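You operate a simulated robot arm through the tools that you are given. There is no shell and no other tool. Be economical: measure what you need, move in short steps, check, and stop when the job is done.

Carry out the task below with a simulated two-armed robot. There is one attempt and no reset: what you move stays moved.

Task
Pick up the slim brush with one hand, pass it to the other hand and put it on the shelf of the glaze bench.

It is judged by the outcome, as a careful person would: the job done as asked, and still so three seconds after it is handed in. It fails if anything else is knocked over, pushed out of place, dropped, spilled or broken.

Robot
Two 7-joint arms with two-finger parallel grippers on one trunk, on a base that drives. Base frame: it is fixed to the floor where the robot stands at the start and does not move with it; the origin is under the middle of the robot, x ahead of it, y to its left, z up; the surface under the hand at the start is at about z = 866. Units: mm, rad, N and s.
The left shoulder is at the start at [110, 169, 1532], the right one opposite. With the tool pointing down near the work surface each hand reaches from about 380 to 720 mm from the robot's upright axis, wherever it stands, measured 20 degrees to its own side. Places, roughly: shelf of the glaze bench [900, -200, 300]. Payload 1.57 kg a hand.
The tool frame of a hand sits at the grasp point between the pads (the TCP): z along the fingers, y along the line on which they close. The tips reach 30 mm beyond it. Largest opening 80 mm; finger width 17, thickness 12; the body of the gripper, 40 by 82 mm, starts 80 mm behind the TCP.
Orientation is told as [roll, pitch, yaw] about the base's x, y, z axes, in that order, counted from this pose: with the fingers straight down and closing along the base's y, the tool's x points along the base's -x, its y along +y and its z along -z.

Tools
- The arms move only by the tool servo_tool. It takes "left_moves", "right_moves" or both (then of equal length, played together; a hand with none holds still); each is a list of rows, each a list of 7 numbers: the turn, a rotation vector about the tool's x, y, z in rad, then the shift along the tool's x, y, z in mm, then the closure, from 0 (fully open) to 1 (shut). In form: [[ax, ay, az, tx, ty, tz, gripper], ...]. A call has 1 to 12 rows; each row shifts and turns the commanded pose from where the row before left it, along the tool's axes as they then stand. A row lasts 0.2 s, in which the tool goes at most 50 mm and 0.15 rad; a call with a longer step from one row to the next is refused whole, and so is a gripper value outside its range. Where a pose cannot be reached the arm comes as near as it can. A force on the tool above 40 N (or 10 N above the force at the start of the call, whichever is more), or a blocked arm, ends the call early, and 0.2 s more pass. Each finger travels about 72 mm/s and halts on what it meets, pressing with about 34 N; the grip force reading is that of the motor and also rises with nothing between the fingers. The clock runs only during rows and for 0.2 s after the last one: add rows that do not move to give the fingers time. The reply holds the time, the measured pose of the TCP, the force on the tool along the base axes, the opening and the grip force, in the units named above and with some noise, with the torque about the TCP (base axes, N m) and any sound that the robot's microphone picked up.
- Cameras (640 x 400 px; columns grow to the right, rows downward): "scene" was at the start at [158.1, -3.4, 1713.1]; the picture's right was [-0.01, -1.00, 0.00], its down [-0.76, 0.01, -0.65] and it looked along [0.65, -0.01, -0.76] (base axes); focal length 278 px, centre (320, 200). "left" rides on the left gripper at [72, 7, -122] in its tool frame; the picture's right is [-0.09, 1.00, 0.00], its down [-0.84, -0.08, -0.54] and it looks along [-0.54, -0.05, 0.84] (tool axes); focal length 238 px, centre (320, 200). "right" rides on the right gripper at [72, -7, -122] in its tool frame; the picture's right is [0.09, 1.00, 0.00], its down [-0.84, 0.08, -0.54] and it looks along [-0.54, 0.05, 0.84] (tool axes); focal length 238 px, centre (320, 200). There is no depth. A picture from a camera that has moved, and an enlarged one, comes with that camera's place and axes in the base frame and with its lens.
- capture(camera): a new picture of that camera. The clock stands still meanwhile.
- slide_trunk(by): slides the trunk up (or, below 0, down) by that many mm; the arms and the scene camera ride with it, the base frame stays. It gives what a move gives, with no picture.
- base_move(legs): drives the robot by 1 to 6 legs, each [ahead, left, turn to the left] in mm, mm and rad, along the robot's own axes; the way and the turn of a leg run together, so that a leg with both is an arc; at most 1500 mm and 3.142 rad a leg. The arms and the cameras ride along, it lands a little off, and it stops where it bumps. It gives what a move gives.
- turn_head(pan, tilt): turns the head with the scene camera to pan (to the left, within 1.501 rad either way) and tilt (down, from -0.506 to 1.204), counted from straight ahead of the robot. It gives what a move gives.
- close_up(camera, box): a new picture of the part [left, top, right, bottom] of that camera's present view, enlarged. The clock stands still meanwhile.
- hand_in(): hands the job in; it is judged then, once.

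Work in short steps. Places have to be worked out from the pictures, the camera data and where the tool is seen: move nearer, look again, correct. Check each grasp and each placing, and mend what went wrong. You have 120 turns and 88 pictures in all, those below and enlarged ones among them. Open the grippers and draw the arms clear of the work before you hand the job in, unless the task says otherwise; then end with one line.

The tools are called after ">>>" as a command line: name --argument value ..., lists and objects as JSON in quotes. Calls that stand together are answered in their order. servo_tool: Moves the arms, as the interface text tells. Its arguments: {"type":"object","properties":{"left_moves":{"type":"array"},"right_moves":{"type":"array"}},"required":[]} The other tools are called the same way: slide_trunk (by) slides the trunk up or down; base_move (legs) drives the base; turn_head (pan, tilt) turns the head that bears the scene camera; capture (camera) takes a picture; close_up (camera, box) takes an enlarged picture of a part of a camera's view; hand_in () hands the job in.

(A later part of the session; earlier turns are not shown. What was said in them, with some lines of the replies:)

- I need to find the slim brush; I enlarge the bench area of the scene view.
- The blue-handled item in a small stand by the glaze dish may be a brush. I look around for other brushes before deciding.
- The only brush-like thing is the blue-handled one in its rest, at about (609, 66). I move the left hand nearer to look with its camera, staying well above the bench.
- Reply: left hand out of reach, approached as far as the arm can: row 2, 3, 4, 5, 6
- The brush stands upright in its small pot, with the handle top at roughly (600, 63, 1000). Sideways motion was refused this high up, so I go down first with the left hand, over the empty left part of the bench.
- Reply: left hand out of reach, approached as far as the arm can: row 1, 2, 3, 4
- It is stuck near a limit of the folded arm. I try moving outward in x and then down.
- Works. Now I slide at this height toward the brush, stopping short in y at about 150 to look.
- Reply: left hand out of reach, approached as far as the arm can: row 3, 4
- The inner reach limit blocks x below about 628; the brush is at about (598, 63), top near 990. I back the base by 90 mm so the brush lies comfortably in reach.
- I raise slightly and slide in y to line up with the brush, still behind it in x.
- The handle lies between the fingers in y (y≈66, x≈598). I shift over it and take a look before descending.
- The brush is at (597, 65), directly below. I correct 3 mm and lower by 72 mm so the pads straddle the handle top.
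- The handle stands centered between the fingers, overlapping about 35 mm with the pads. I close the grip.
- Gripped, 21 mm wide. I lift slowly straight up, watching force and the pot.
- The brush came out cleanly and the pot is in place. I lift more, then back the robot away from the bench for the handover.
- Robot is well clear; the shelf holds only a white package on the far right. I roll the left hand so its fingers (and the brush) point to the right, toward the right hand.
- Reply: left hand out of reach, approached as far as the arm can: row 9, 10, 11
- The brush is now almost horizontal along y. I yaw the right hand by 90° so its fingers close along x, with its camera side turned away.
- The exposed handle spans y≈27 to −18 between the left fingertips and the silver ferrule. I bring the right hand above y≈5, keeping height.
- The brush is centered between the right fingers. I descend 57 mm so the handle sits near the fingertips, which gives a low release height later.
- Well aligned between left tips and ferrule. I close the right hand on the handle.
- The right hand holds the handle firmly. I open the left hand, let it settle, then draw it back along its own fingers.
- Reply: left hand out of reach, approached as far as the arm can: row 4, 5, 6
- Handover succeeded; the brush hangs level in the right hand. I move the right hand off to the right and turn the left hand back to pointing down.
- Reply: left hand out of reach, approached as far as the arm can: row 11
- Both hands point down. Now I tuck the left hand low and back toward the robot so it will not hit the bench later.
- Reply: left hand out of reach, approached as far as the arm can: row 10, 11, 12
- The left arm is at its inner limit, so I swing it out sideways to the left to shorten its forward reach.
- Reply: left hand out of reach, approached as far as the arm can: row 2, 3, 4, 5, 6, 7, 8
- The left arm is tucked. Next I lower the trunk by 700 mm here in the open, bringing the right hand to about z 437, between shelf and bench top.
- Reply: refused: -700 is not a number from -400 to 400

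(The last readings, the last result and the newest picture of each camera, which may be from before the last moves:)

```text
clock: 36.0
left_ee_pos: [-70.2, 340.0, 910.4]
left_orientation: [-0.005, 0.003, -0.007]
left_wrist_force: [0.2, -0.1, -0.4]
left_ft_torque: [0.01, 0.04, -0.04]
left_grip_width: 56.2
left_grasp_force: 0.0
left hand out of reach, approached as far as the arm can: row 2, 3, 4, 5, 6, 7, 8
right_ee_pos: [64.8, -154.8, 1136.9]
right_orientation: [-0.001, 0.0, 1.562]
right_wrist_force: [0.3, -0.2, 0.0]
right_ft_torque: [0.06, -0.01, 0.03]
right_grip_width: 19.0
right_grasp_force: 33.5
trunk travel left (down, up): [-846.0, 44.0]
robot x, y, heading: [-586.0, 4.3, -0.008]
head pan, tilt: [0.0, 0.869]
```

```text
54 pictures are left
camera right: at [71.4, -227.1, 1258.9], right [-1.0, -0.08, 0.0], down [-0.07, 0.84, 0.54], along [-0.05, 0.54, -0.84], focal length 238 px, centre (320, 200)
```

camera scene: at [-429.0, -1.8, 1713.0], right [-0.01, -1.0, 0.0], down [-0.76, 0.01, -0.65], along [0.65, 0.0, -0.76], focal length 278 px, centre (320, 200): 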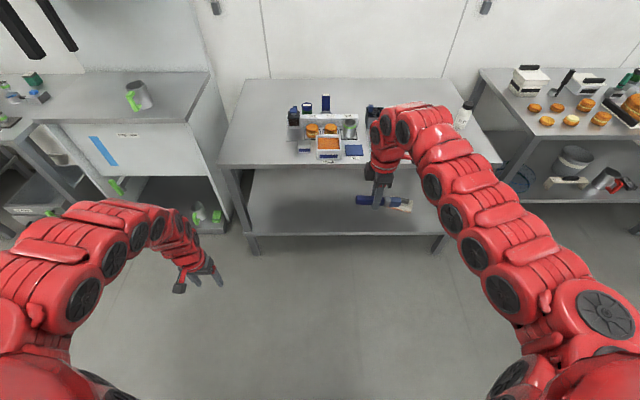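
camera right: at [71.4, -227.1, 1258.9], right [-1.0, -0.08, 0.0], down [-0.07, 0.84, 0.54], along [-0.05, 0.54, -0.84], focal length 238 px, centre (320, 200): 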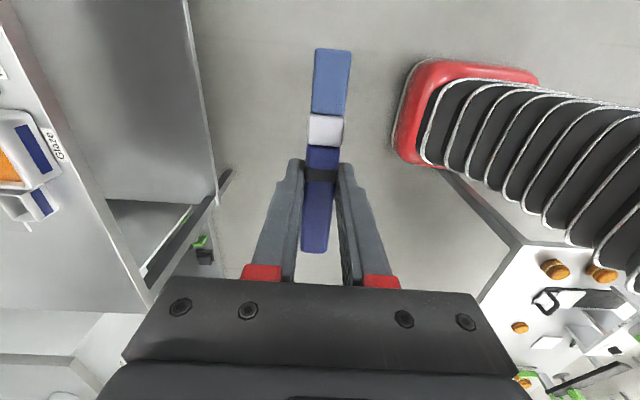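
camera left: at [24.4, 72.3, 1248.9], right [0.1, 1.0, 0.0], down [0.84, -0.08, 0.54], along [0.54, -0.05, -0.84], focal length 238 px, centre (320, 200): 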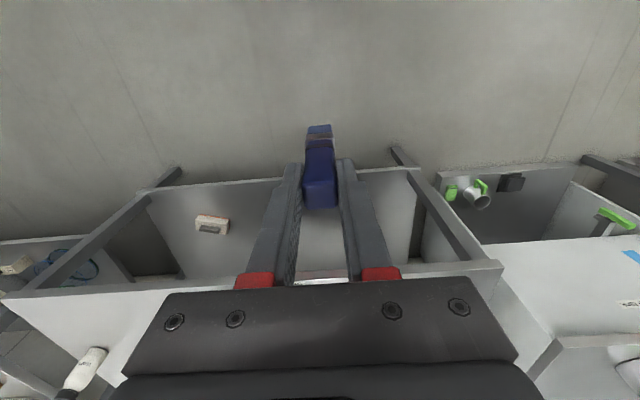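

The slide is limited to 400 per call, so I do it in two steps.

>>> slide_trunk --by -400

>>> slide_trunk --by -300

>>> turn_head --pan 0 --tilt 0.5

>>> capture --camera "scene"

```text
clock: 39.9
left_ee_pos: [-69.2, 340.2, 510.3]
left_orientation: [-0.005, 0.003, -0.005]
left_wrist_force: [-0.1, 0.1, 0.5]
left_ft_torque: [-0.01, 0.04, -0.03]
left_grip_width: 56.0
left_grasp_force: 0.0
right_ee_pos: [65.8, -154.6, 738.2]
right_orientation: [0.0, 0.001, 1.564]
right_wrist_force: [0.7, 0.3, 0.6]
right_ft_torque: [-0.01, -0.02, 0.01]
right_grip_width: 19.2
right_grasp_force: 33.5
trunk travel left (down, up): [-446.0, 444.0]
robot x, y, heading: [-588.6, 6.2, -0.008]
head pan, tilt: [0.0, 0.869]
```

```text
clock: 42.9
left_ee_pos: [-69.6, 339.0, 210.5]
left_orientation: [-0.005, 0.002, -0.006]
left_wrist_force: [-0.3, -0.1, 0.0]
left_ft_torque: [-0.02, 0.01, -0.02]
left_grip_width: 56.0
left_grasp_force: 0.0
right_ee_pos: [64.0, -155.4, 438.9]
right_orientation: [0.0, 0.0, 1.564]
right_wrist_force: [-0.4, -0.8, 0.0]
right_ft_torque: [0.07, -0.03, -0.02]
right_grip_width: 19.0
right_grasp_force: 33.3
trunk travel left (down, up): [-146.0, 744.0]
robot x, y, heading: [-584.6, 0.8, -0.005]
head pan, tilt: [0.0, 0.869]
```

```text
clock: 43.7
left_ee_pos: [-69.5, 339.1, 210.2]
left_orientation: [-0.004, 0.004, -0.005]
left_wrist_force: [0.1, 0.9, -0.2]
left_ft_torque: [0.01, 0.03, -0.02]
left_grip_width: 55.8
left_grasp_force: 0.0
right_ee_pos: [66.1, -155.4, 437.1]
right_orientation: [0.001, 0.0, 1.562]
right_wrist_force: [-0.3, -0.1, -0.1]
right_ft_torque: [0.05, 0.01, 0.02]
right_grip_width: 18.8
right_grasp_force: 33.2
trunk travel left (down, up): [-146.0, 744.0]
robot x, y, heading: [-584.1, 2.6, -0.008]
head pan, tilt: [0.0, 0.499]
```

```text
53 pictures are left
camera scene: at [-416.0, -1.6, 1044.5], right [-0.01, -1.0, 0.0], down [-0.48, 0.0, -0.88], along [0.88, -0.01, -0.48], focal length 278 px, centre (320, 200)
```

scene: 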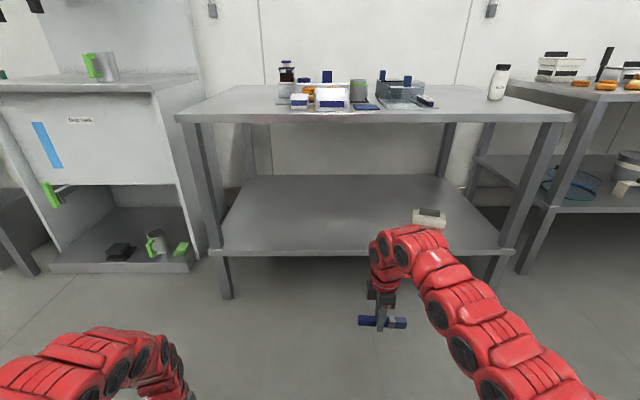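

Shelf front is at x≈510, bench underside z≈832, right wrist top about z 700. I lower the right hand 40 mm, then shift right, turn left slightly (which swings the left arm back), and drive partway.

>>> servo_tool --right_moves '[[0, 0, 0, 0, 20, 20, 1], [0, 0, 0, 0, 0, 20, 1]]'

>>> base_move --legs '[[0, -207, 0], [0, 0, 0.358], [320, -117, 0]]'

>>> turn_head --pan -0.3 --tilt 0.6

>>> capture --camera "scene"

>>> capture --camera "right"

```text
clock: 44.3
left_ee_pos: [-70.2, 340.4, 210.2]
left_orientation: [-0.006, 0.002, -0.005]
left_wrist_force: [-1.2, 0.2, -0.2]
left_ft_torque: [0.01, 0.01, 0.0]
left_grip_width: 55.9
left_grasp_force: 0.1
right_ee_pos: [50.2, -153.0, 392.4]
right_orientation: [0.001, 0.0, 1.561]
right_wrist_force: [0.4, 0.1, 0.3]
right_ft_torque: [0.02, -0.03, 0.01]
right_grip_width: 19.2
right_grasp_force: 33.5
right hand out of reach, approached as far as the arm can: row 1
trunk travel left (down, up): [-146.0, 744.0]
robot x, y, heading: [-587.1, 1.5, -0.004]
head pan, tilt: [0.0, 0.499]
```

```text
clock: 48.9
left_ee_pos: [120.6, 300.3, 210.2]
left_orientation: [-0.006, 0.002, 0.354]
left_wrist_force: [0.0, -1.2, 0.2]
left_ft_torque: [0.0, -0.01, -0.04]
left_grip_width: 56.1
left_grasp_force: 0.0
right_ee_pos: [408.8, -119.3, 392.8]
right_orientation: [0.001, 0.0, 1.922]
right_wrist_force: [-0.2, 0.2, 0.4]
right_ft_torque: [0.07, 0.03, -0.02]
right_grip_width: 19.0
right_grasp_force: 33.4
trunk travel left (down, up): [-146.0, 744.0]
robot x, y, heading: [-243.0, -198.9, 0.351]
head pan, tilt: [0.0, 0.499]
```

```text
clock: 49.7
left_ee_pos: [121.8, 299.8, 211.5]
left_orientation: [-0.006, 0.002, 0.353]
left_wrist_force: [0.2, 0.9, -0.1]
left_ft_torque: [0.02, 0.01, -0.02]
left_grip_width: 55.9
left_grasp_force: 0.0
right_ee_pos: [409.6, -118.6, 392.7]
right_orientation: [0.001, -0.001, 1.921]
right_wrist_force: [0.3, 0.5, -0.1]
right_ft_torque: [-0.01, -0.02, 0.0]
right_grip_width: 19.3
right_grasp_force: 33.1
trunk travel left (down, up): [-146.0, 744.0]
robot x, y, heading: [-245.5, -200.3, 0.354]
head pan, tilt: [-0.3, 0.6]
```

```text
52 pictures are left
camera scene: at [-80.2, -168.8, 1035.5], right [0.05, -1.0, 0.0], down [-0.56, -0.03, -0.83], along [0.82, 0.04, -0.56], focal length 278 px, centre (320, 200)
```

scene: 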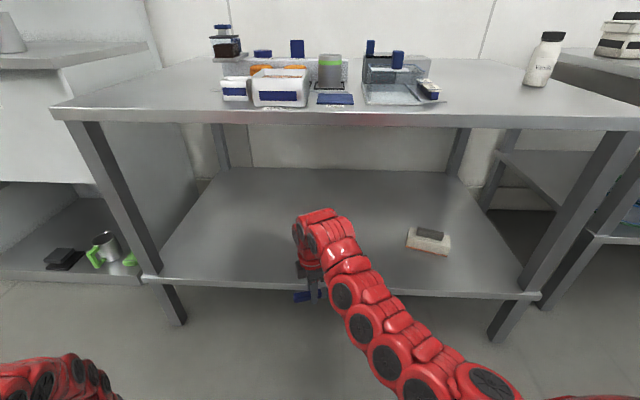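

```text
51 pictures are left
camera right: at [439.6, -184.4, 515.8], right [-0.9, -0.43, 0.0], down [-0.36, 0.76, 0.54], along [-0.23, 0.49, -0.84], focal length 238 px, centre (320, 200)
```

right: 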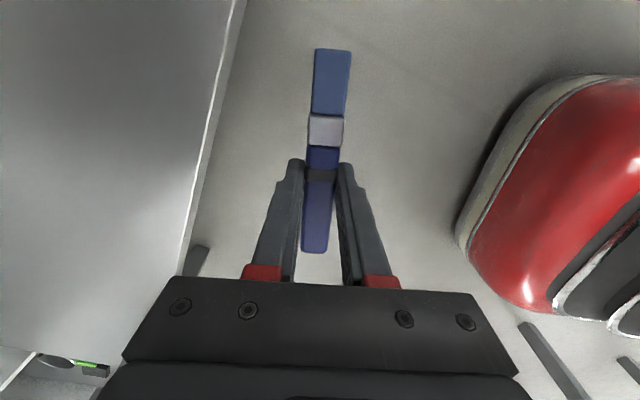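

Plenty of clearance above (wrist well below the bench top). I drive 150 mm further straight toward the bench and check.

>>> base_move --legs '[[141, -52, 0]]'

>>> capture --camera "scene"

>>> capture --camera "right"

```text
clock: 51.0
left_ee_pos: [268.2, 298.3, 210.8]
left_orientation: [-0.006, 0.001, 0.353]
left_wrist_force: [-0.5, -0.4, 0.3]
left_ft_torque: [-0.01, 0.0, -0.03]
left_grip_width: 55.9
left_grasp_force: 0.3
right_ee_pos: [557.0, -120.1, 393.9]
right_orientation: [0.002, 0.0, 1.923]
right_wrist_force: [-0.5, 0.1, 0.2]
right_ft_torque: [0.0, 0.03, 0.01]
right_grip_width: 18.8
right_grasp_force: 33.0
trunk travel left (down, up): [-146.0, 744.0]
robot x, y, heading: [-98.4, -198.3, 0.35]
head pan, tilt: [-0.3, 0.6]
```

```text
50 pictures are left
camera scene: at [66.6, -169.7, 1035.4], right [0.05, -1.0, 0.0], down [-0.56, -0.03, -0.82], along [0.82, 0.04, -0.57], focal length 278 px, centre (320, 200)
```

scene: 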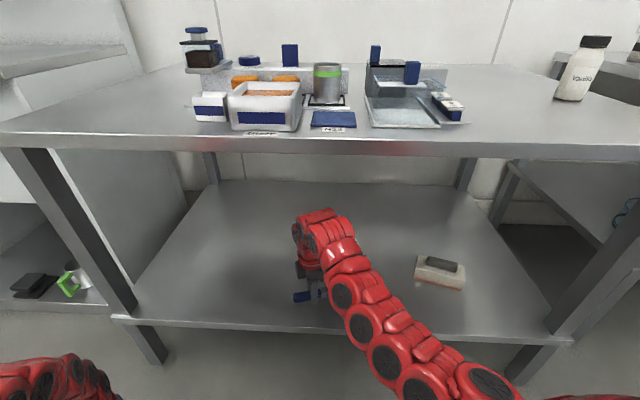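

```text
49 pictures are left
camera right: at [586.3, -185.9, 515.7], right [-0.9, -0.43, 0.0], down [-0.36, 0.76, 0.54], along [-0.23, 0.49, -0.84], focal length 238 px, centre (320, 200)
```

right: 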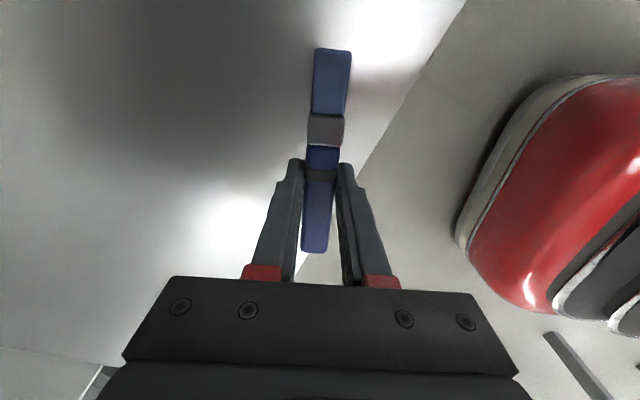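

The hand is over the shelf with the handle end just inside the front edge. I drive 75 mm further in to have margin.

>>> base_move --legs '[[71, -26, 0]]'

>>> capture --camera "right"

>>> close_up --camera "scene" --box '[250, 200, 410, 360]'

```text
clock: 52.1
left_ee_pos: [345.9, 299.7, 211.5]
left_orientation: [-0.003, 0.002, 0.35]
left_wrist_force: [-0.2, -0.3, -0.3]
left_ft_torque: [0.0, 0.01, 0.03]
left_grip_width: 56.1
left_grasp_force: 0.1
right_ee_pos: [632.4, -119.9, 393.7]
right_orientation: [0.003, 0.0, 1.92]
right_wrist_force: [0.7, -0.5, -0.1]
right_ft_torque: [0.02, -0.02, 0.01]
right_grip_width: 19.0
right_grasp_force: 33.7
trunk travel left (down, up): [-146.0, 744.0]
robot x, y, heading: [-20.7, -201.3, 0.348]
head pan, tilt: [-0.3, 0.6]
```

```text
48 pictures are left
camera right: at [663.3, -185.3, 515.6], right [-0.9, -0.43, 0.0], down [-0.36, 0.76, 0.54], along [-0.23, 0.49, -0.84], focal length 238 px, centre (320, 200)
```

right: 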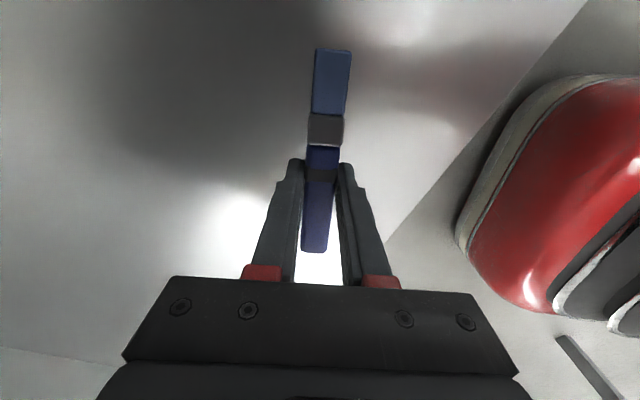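

```text
2.50 times, centred on (330, 280) of scene
camera zoom: at [143.6, -169.3, 1035.4], right [0.05, -1.0, 0.0], down [-0.56, -0.03, -0.82], along [0.82, 0.04, -0.57], focal length 696 px, centre (295, 0)
```

zoom: 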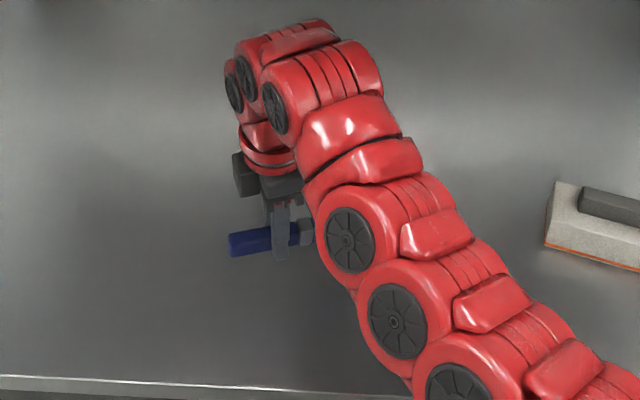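

All clear. I level the brush (bristle end raised ~0.09 rad) and lower in steps toward the shelf, stopping a bit above.

>>> servo_tool --right_moves '[[0, 0.09, 0, 0, 0, 0, 1], [0, 0, 0, 0, 0, 18, 1], [0, 0, 0, 0, 0, 18, 1], [0, 0, 0, 0, 0, 15, 1], [0, 0, 0, 0, 0, 0, 1]]'

>>> capture --camera "right"

>>> close_up --camera "scene" --box '[280, 250, 360, 310]'

```text
clock: 53.3
left_ee_pos: [346.4, 299.2, 210.3]
left_orientation: [-0.004, 0.003, 0.353]
left_wrist_force: [0.0, 0.5, 0.0]
left_ft_torque: [0.0, 0.01, 0.0]
left_grip_width: 55.9
left_grasp_force: 0.1
right_ee_pos: [634.2, -126.1, 340.6]
right_orientation: [0.001, 0.09, 1.922]
right_wrist_force: [0.5, -0.8, 0.2]
right_ft_torque: [0.05, -0.02, 0.02]
right_grip_width: 19.3
right_grasp_force: 33.3
trunk travel left (down, up): [-146.0, 744.0]
robot x, y, heading: [-22.6, -200.9, 0.35]
head pan, tilt: [-0.3, 0.6]
```

```text
46 pictures are left
camera right: at [661.0, -180.9, 469.5], right [-0.9, -0.43, 0.01], down [-0.38, 0.8, 0.47], along [-0.21, 0.42, -0.89], focal length 238 px, centre (320, 200)
```

right: 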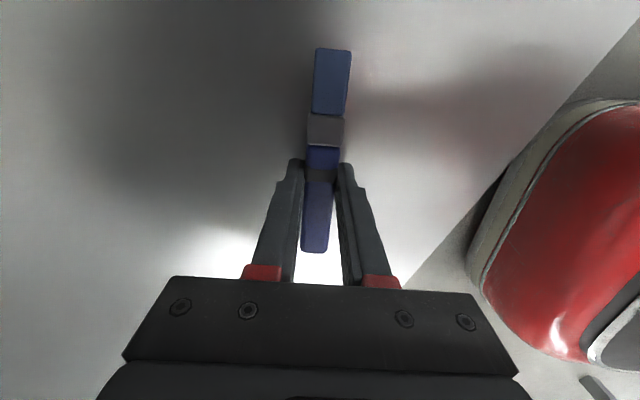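

```text
6.67 times, centred on (320, 280) of scene
camera zoom: at [143.4, -169.4, 1035.5], right [0.05, -1.0, 0.0], down [-0.56, -0.03, -0.82], along [0.82, 0.04, -0.57], focal length 1855 px, centre (320, -333)
```

zoom: 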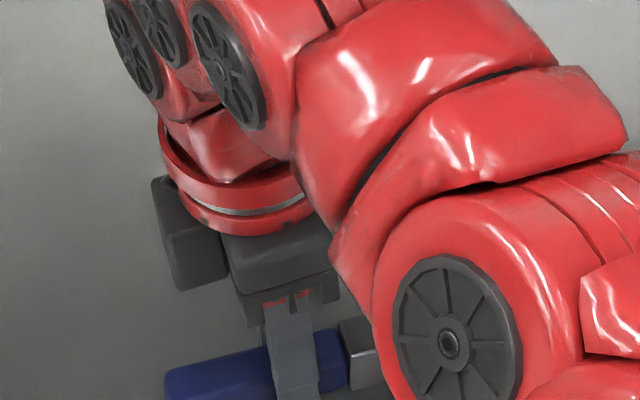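

Now at z 341; tips about 10 mm above the shelf. I descend in small steps, looking for contact force.

>>> servo_tool --right_moves '[[0, 0, 0, 0, 0, 3, 1], [0, 0, 0, 0, 0, 3, 1], [0, 0, 0, 0, 0, 0, 1]]'

>>> servo_tool --right_moves '[[0, 0, 0, 0, 0, 2, 1], [0, 0, 0, 0, 0, 0, 1]]'

>>> capture --camera "right"

```text
clock: 54.1
left_ee_pos: [345.1, 298.9, 210.9]
left_orientation: [-0.005, 0.0, 0.352]
left_wrist_force: [0.4, 0.5, 0.6]
left_ft_torque: [0.03, 0.0, 0.01]
left_grip_width: 56.1
left_grasp_force: 0.1
right_ee_pos: [634.6, -125.2, 336.2]
right_orientation: [0.001, 0.089, 1.921]
right_wrist_force: [-0.6, 0.2, -0.2]
right_ft_torque: [0.03, 0.01, 0.0]
right_grip_width: 19.1
right_grasp_force: 32.9
trunk travel left (down, up): [-146.0, 744.0]
robot x, y, heading: [-23.6, -199.8, 0.357]
head pan, tilt: [-0.3, 0.6]
```

```text
clock: 54.7
left_ee_pos: [345.1, 299.2, 210.2]
left_orientation: [-0.006, 0.001, 0.352]
left_wrist_force: [0.0, -0.1, -0.2]
left_ft_torque: [-0.01, -0.04, -0.01]
left_grip_width: 55.9
left_grasp_force: 0.1
right_ee_pos: [634.5, -125.4, 334.0]
right_orientation: [0.002, 0.089, 1.923]
right_wrist_force: [-0.5, -0.2, 0.4]
right_ft_torque: [0.05, 0.01, -0.01]
right_grip_width: 19.0
right_grasp_force: 33.0
trunk travel left (down, up): [-146.0, 744.0]
robot x, y, heading: [-17.8, -198.8, 0.352]
head pan, tilt: [-0.3, 0.6]
```

```text
44 pictures are left
camera right: at [661.4, -180.2, 462.8], right [-0.9, -0.43, 0.01], down [-0.38, 0.8, 0.46], along [-0.21, 0.42, -0.89], focal length 238 px, centre (320, 200)
```

right: 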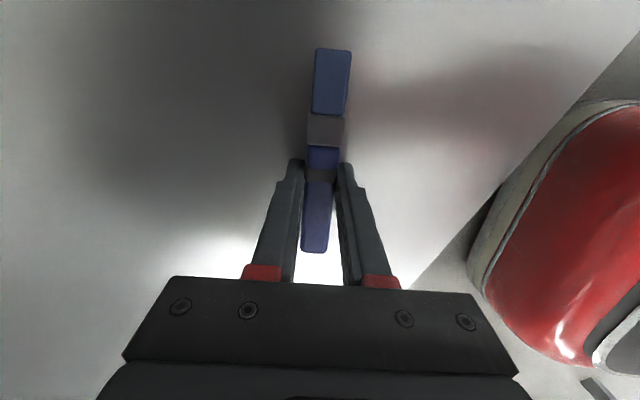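

No contact yet; I continue down in 2 mm steps.

>>> servo_tool --right_moves '[[0, 0, 0, 0, 0, 2, 1], [0, 0, 0, 0, 0, 0, 1]]'

>>> servo_tool --right_moves '[[0, 0, 0, 0, 0, 2, 1], [0, 0, 0, 0, 0, 0, 1]]'

>>> servo_tool --right_moves '[[0, 0, 0, 0, 0, 2, 1], [0, 0, 0, 0, 0, 0, 1]]'

```text
clock: 55.3
left_ee_pos: [345.5, 299.2, 211.7]
left_orientation: [-0.005, 0.003, 0.353]
left_wrist_force: [0.3, 0.3, 1.2]
left_ft_torque: [0.0, -0.03, 0.03]
left_grip_width: 56.0
left_grasp_force: 0.2
right_ee_pos: [636.1, -126.2, 331.8]
right_orientation: [0.0, 0.09, 1.92]
right_wrist_force: [-0.1, -1.3, 0.3]
right_ft_torque: [0.01, 0.01, -0.01]
right_grip_width: 19.2
right_grasp_force: 33.3
trunk travel left (down, up): [-146.0, 744.0]
robot x, y, heading: [-22.1, -200.2, 0.351]
head pan, tilt: [-0.3, 0.6]
```

```text
clock: 55.9
left_ee_pos: [345.1, 299.8, 210.1]
left_orientation: [-0.005, 0.002, 0.352]
left_wrist_force: [-1.8, 0.3, 0.5]
left_ft_torque: [-0.01, 0.0, 0.0]
left_grip_width: 56.1
left_grasp_force: 0.0
right_ee_pos: [635.8, -125.7, 329.8]
right_orientation: [0.003, 0.088, 1.922]
right_wrist_force: [-0.1, 0.0, -0.1]
right_ft_torque: [0.05, 0.02, -0.01]
right_grip_width: 19.1
right_grasp_force: 33.3
trunk travel left (down, up): [-146.0, 744.0]
robot x, y, heading: [-21.8, -201.8, 0.353]
head pan, tilt: [-0.3, 0.6]
```

```text
clock: 56.5
left_ee_pos: [344.8, 298.8, 211.5]
left_orientation: [-0.007, 0.0, 0.352]
left_wrist_force: [-0.5, -0.4, -0.6]
left_ft_torque: [-0.02, 0.0, 0.01]
left_grip_width: 55.9
left_grasp_force: 0.0
right_ee_pos: [635.0, -125.7, 331.5]
right_orientation: [-0.002, 0.092, 1.921]
right_wrist_force: [-2.9, 0.3, 17.2]
right_ft_torque: [0.1, 0.18, 0.08]
right_grip_width: 19.1
right_grasp_force: 33.6
trunk travel left (down, up): [-146.0, 744.0]
robot x, y, heading: [-20.3, -201.5, 0.354]
head pan, tilt: [-0.3, 0.6]
```

Contact at z≈330. I ease off 2 mm and open the fingers gently so the brush settles the last few millimetres.

>>> servo_tool --right_moves '[[0, 0, 0, 0, 0, -2, 1], [0, 0, 0, 0, 0, 0, 0.75], [0, 0, 0, 0, 0, 0, 0.7], [0, 0, 0, 0, 0, 0, 0.6], [0, 0, 0, 0, 0, 0, 0.5], [0, 0, 0, 0, 0, 0, 0.5]]'

>>> capture --camera "right"

```text
clock: 57.9
left_ee_pos: [345.6, 299.0, 211.3]
left_orientation: [-0.006, 0.003, 0.352]
left_wrist_force: [-0.9, -0.4, 0.2]
left_ft_torque: [0.04, 0.02, 0.0]
left_grip_width: 55.8
left_grasp_force: 0.2
right_ee_pos: [634.7, -126.6, 331.2]
right_orientation: [0.002, 0.09, 1.921]
right_wrist_force: [1.1, -0.4, -0.7]
right_ft_torque: [0.02, -0.01, -0.03]
right_grip_width: 39.8
right_grasp_force: 0.1
trunk travel left (down, up): [-146.0, 744.0]
robot x, y, heading: [-16.6, -199.3, 0.358]
head pan, tilt: [-0.3, 0.6]
```

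```text
43 pictures are left
camera right: at [661.3, -180.6, 459.4], right [-0.9, -0.43, 0.01], down [-0.38, 0.8, 0.46], along [-0.21, 0.42, -0.89], focal length 238 px, centre (320, 200)
```

right: 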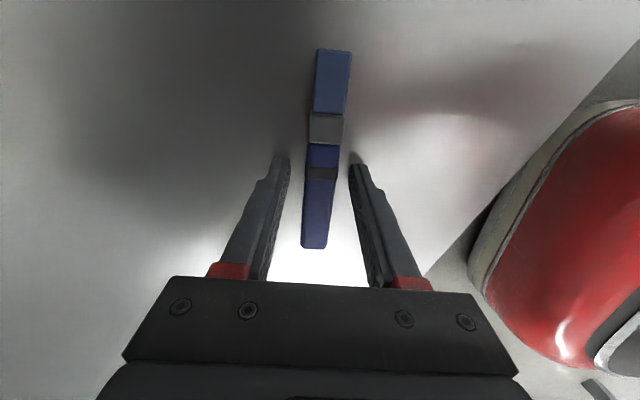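

The brush is released and lying between the open fingers. I raise the right hand straight up (wrist stays below the bench top) and check.

>>> servo_tool --right_moves '[[0, 0, 0, 0, 0, -15, 0.4], [0, 0, 0, 0, 0, -20, 0.4], [0, 0, 0, 0, 0, -20, 0.4], [0, 0, 0, 0, 0, -10, 0.4]]'

>>> capture --camera "right"

```text
clock: 58.9
left_ee_pos: [343.8, 298.7, 210.4]
left_orientation: [-0.004, 0.002, 0.354]
left_wrist_force: [0.7, 0.3, 0.4]
left_ft_torque: [-0.01, 0.0, -0.01]
left_grip_width: 56.2
left_grasp_force: 0.1
right_ee_pos: [633.5, -119.7, 396.9]
right_orientation: [0.004, 0.088, 1.923]
right_wrist_force: [0.7, 0.2, -0.1]
right_ft_torque: [-0.02, 0.0, 0.0]
right_grip_width: 47.9
right_grasp_force: 0.0
trunk travel left (down, up): [-146.0, 744.0]
robot x, y, heading: [-17.0, -197.6, 0.353]
head pan, tilt: [-0.3, 0.6]
```

```text
42 pictures are left
camera right: at [660.6, -174.3, 524.2], right [-0.9, -0.43, 0.01], down [-0.37, 0.8, 0.47], along [-0.21, 0.42, -0.89], focal length 238 px, centre (320, 200)
```

right: 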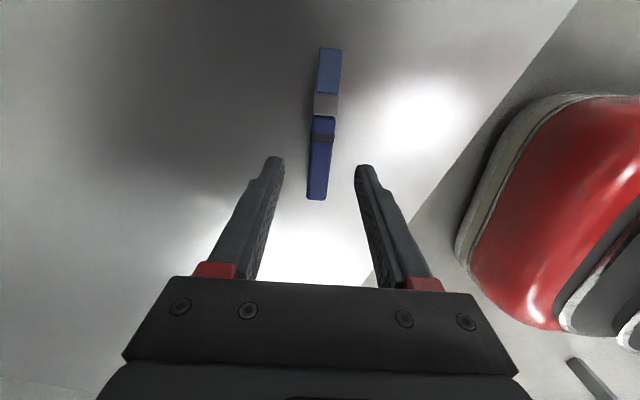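

The brush lies flat on the shelf, fingers well above it. I back the robot straight away from the bench and look.

>>> base_move --legs '[[-422, 154, 0]]'

>>> capture --camera "scene"

```text
clock: 61.6
left_ee_pos: [-109.9, 295.4, 210.7]
left_orientation: [-0.005, 0.003, 0.354]
left_wrist_force: [0.5, -0.5, 0.6]
left_ft_torque: [-0.02, 0.01, -0.04]
left_grip_width: 56.0
left_grasp_force: 0.2
right_ee_pos: [179.0, -123.3, 395.7]
right_orientation: [0.004, 0.092, 1.926]
right_wrist_force: [-0.5, -0.7, 0.3]
right_ft_torque: [0.0, -0.01, 0.01]
right_grip_width: 48.0
right_grasp_force: 0.1
trunk travel left (down, up): [-146.0, 744.0]
robot x, y, heading: [-474.5, -203.3, 0.356]
head pan, tilt: [-0.3, 0.6]
```

```text
41 pictures are left
camera scene: at [-311.1, -174.1, 1035.5], right [0.05, -1.0, 0.0], down [-0.56, -0.03, -0.83], along [0.82, 0.05, -0.56], focal length 278 px, centre (320, 200)
```

scene: 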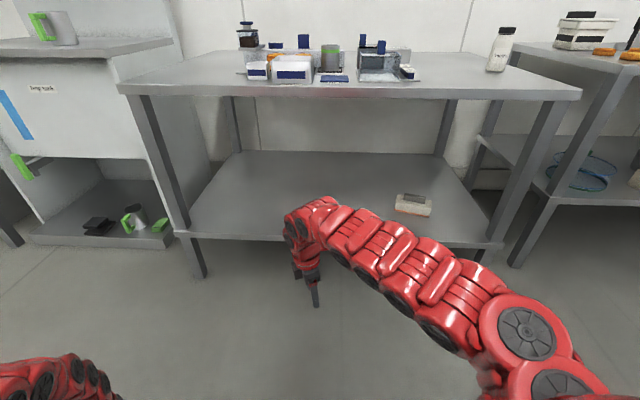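

The arm hides the spot, so I open both grippers fully, turn back straight and raise the trunk to view the shelf.

>>> servo_tool --left_moves '[[0, 0, 0, 0, 0, 0, 0], [0, 0, 0, 0, 0, 0, 0]]' --right_moves '[[0, 0, 0, 0, 0, 0, 0], [0, 0, 0, 0, 0, 0, 0]]'

>>> base_move --legs '[[0, 0, -0.356]]'

>>> turn_head --pan 0 --tilt 0.5

>>> capture --camera "scene"

```text
clock: 62.2
left_ee_pos: [-110.1, 295.2, 210.4]
left_orientation: [-0.005, 0.001, 0.356]
left_wrist_force: [0.3, 0.2, 0.1]
left_ft_torque: [-0.01, -0.01, 0.0]
left_grip_width: 80.1
left_grasp_force: 0.1
right_ee_pos: [178.5, -123.1, 396.7]
right_orientation: [0.004, 0.091, 1.924]
right_wrist_force: [0.1, -0.4, 0.3]
right_ft_torque: [0.01, -0.01, -0.03]
right_grip_width: 80.0
right_grasp_force: 0.2
trunk travel left (down, up): [-146.0, 744.0]
robot x, y, heading: [-474.9, -202.5, 0.355]
head pan, tilt: [-0.3, 0.6]
```

```text
clock: 63.7
left_ee_pos: [42.3, 134.9, 211.6]
left_orientation: [-0.005, 0.002, -0.003]
left_wrist_force: [1.2, -0.5, 1.0]
left_ft_torque: [0.0, 0.02, 0.0]
left_grip_width: 80.2
left_grasp_force: 0.0
right_ee_pos: [164.9, -358.1, 396.3]
right_orientation: [0.003, 0.091, 1.566]
right_wrist_force: [-0.7, -0.5, -0.3]
right_ft_torque: [-0.01, -0.02, 0.01]
right_grip_width: 80.0
right_grasp_force: 0.0
trunk travel left (down, up): [-146.0, 744.0]
robot x, y, heading: [-479.1, -204.4, -0.002]
head pan, tilt: [-0.3, 0.6]
```

```text
clock: 64.5
left_ee_pos: [43.3, 136.0, 210.4]
left_orientation: [-0.005, 0.003, -0.004]
left_wrist_force: [-0.2, 0.4, 0.7]
left_ft_torque: [-0.01, -0.01, -0.02]
left_grip_width: 79.9
left_grasp_force: 0.0
right_ee_pos: [166.6, -358.3, 396.6]
right_orientation: [0.003, 0.089, 1.565]
right_wrist_force: [0.0, -0.3, 0.7]
right_ft_torque: [0.02, 0.03, -0.01]
right_grip_width: 80.0
right_grasp_force: 0.1
trunk travel left (down, up): [-146.0, 744.0]
robot x, y, heading: [-472.7, -200.6, -0.001]
head pan, tilt: [0.0, 0.499]
```

```text
40 pictures are left
camera scene: at [-303.3, -207.5, 1044.6], right [0.0, -1.0, 0.0], down [-0.48, 0.0, -0.88], along [0.88, 0.0, -0.48], focal length 278 px, centre (320, 200)
```

scene: 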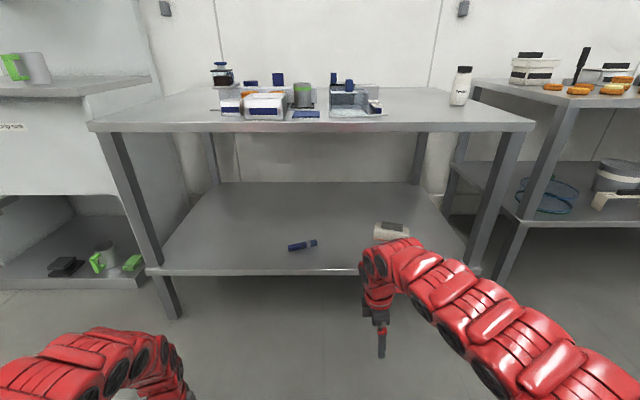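

The brush lies flat on the shelf, well inside the edge; both grippers are open and clear, and everything else looks undisturbed. I hand in.

>>> hand_in

```text
The job is handed in.
```

I picked up the slim brush with the left hand, passed it to the right hand and laid it flat on the glaze bench shelf. Both grippers are open and clear, and nothing else looked disturbed in the last picture before I handed in.
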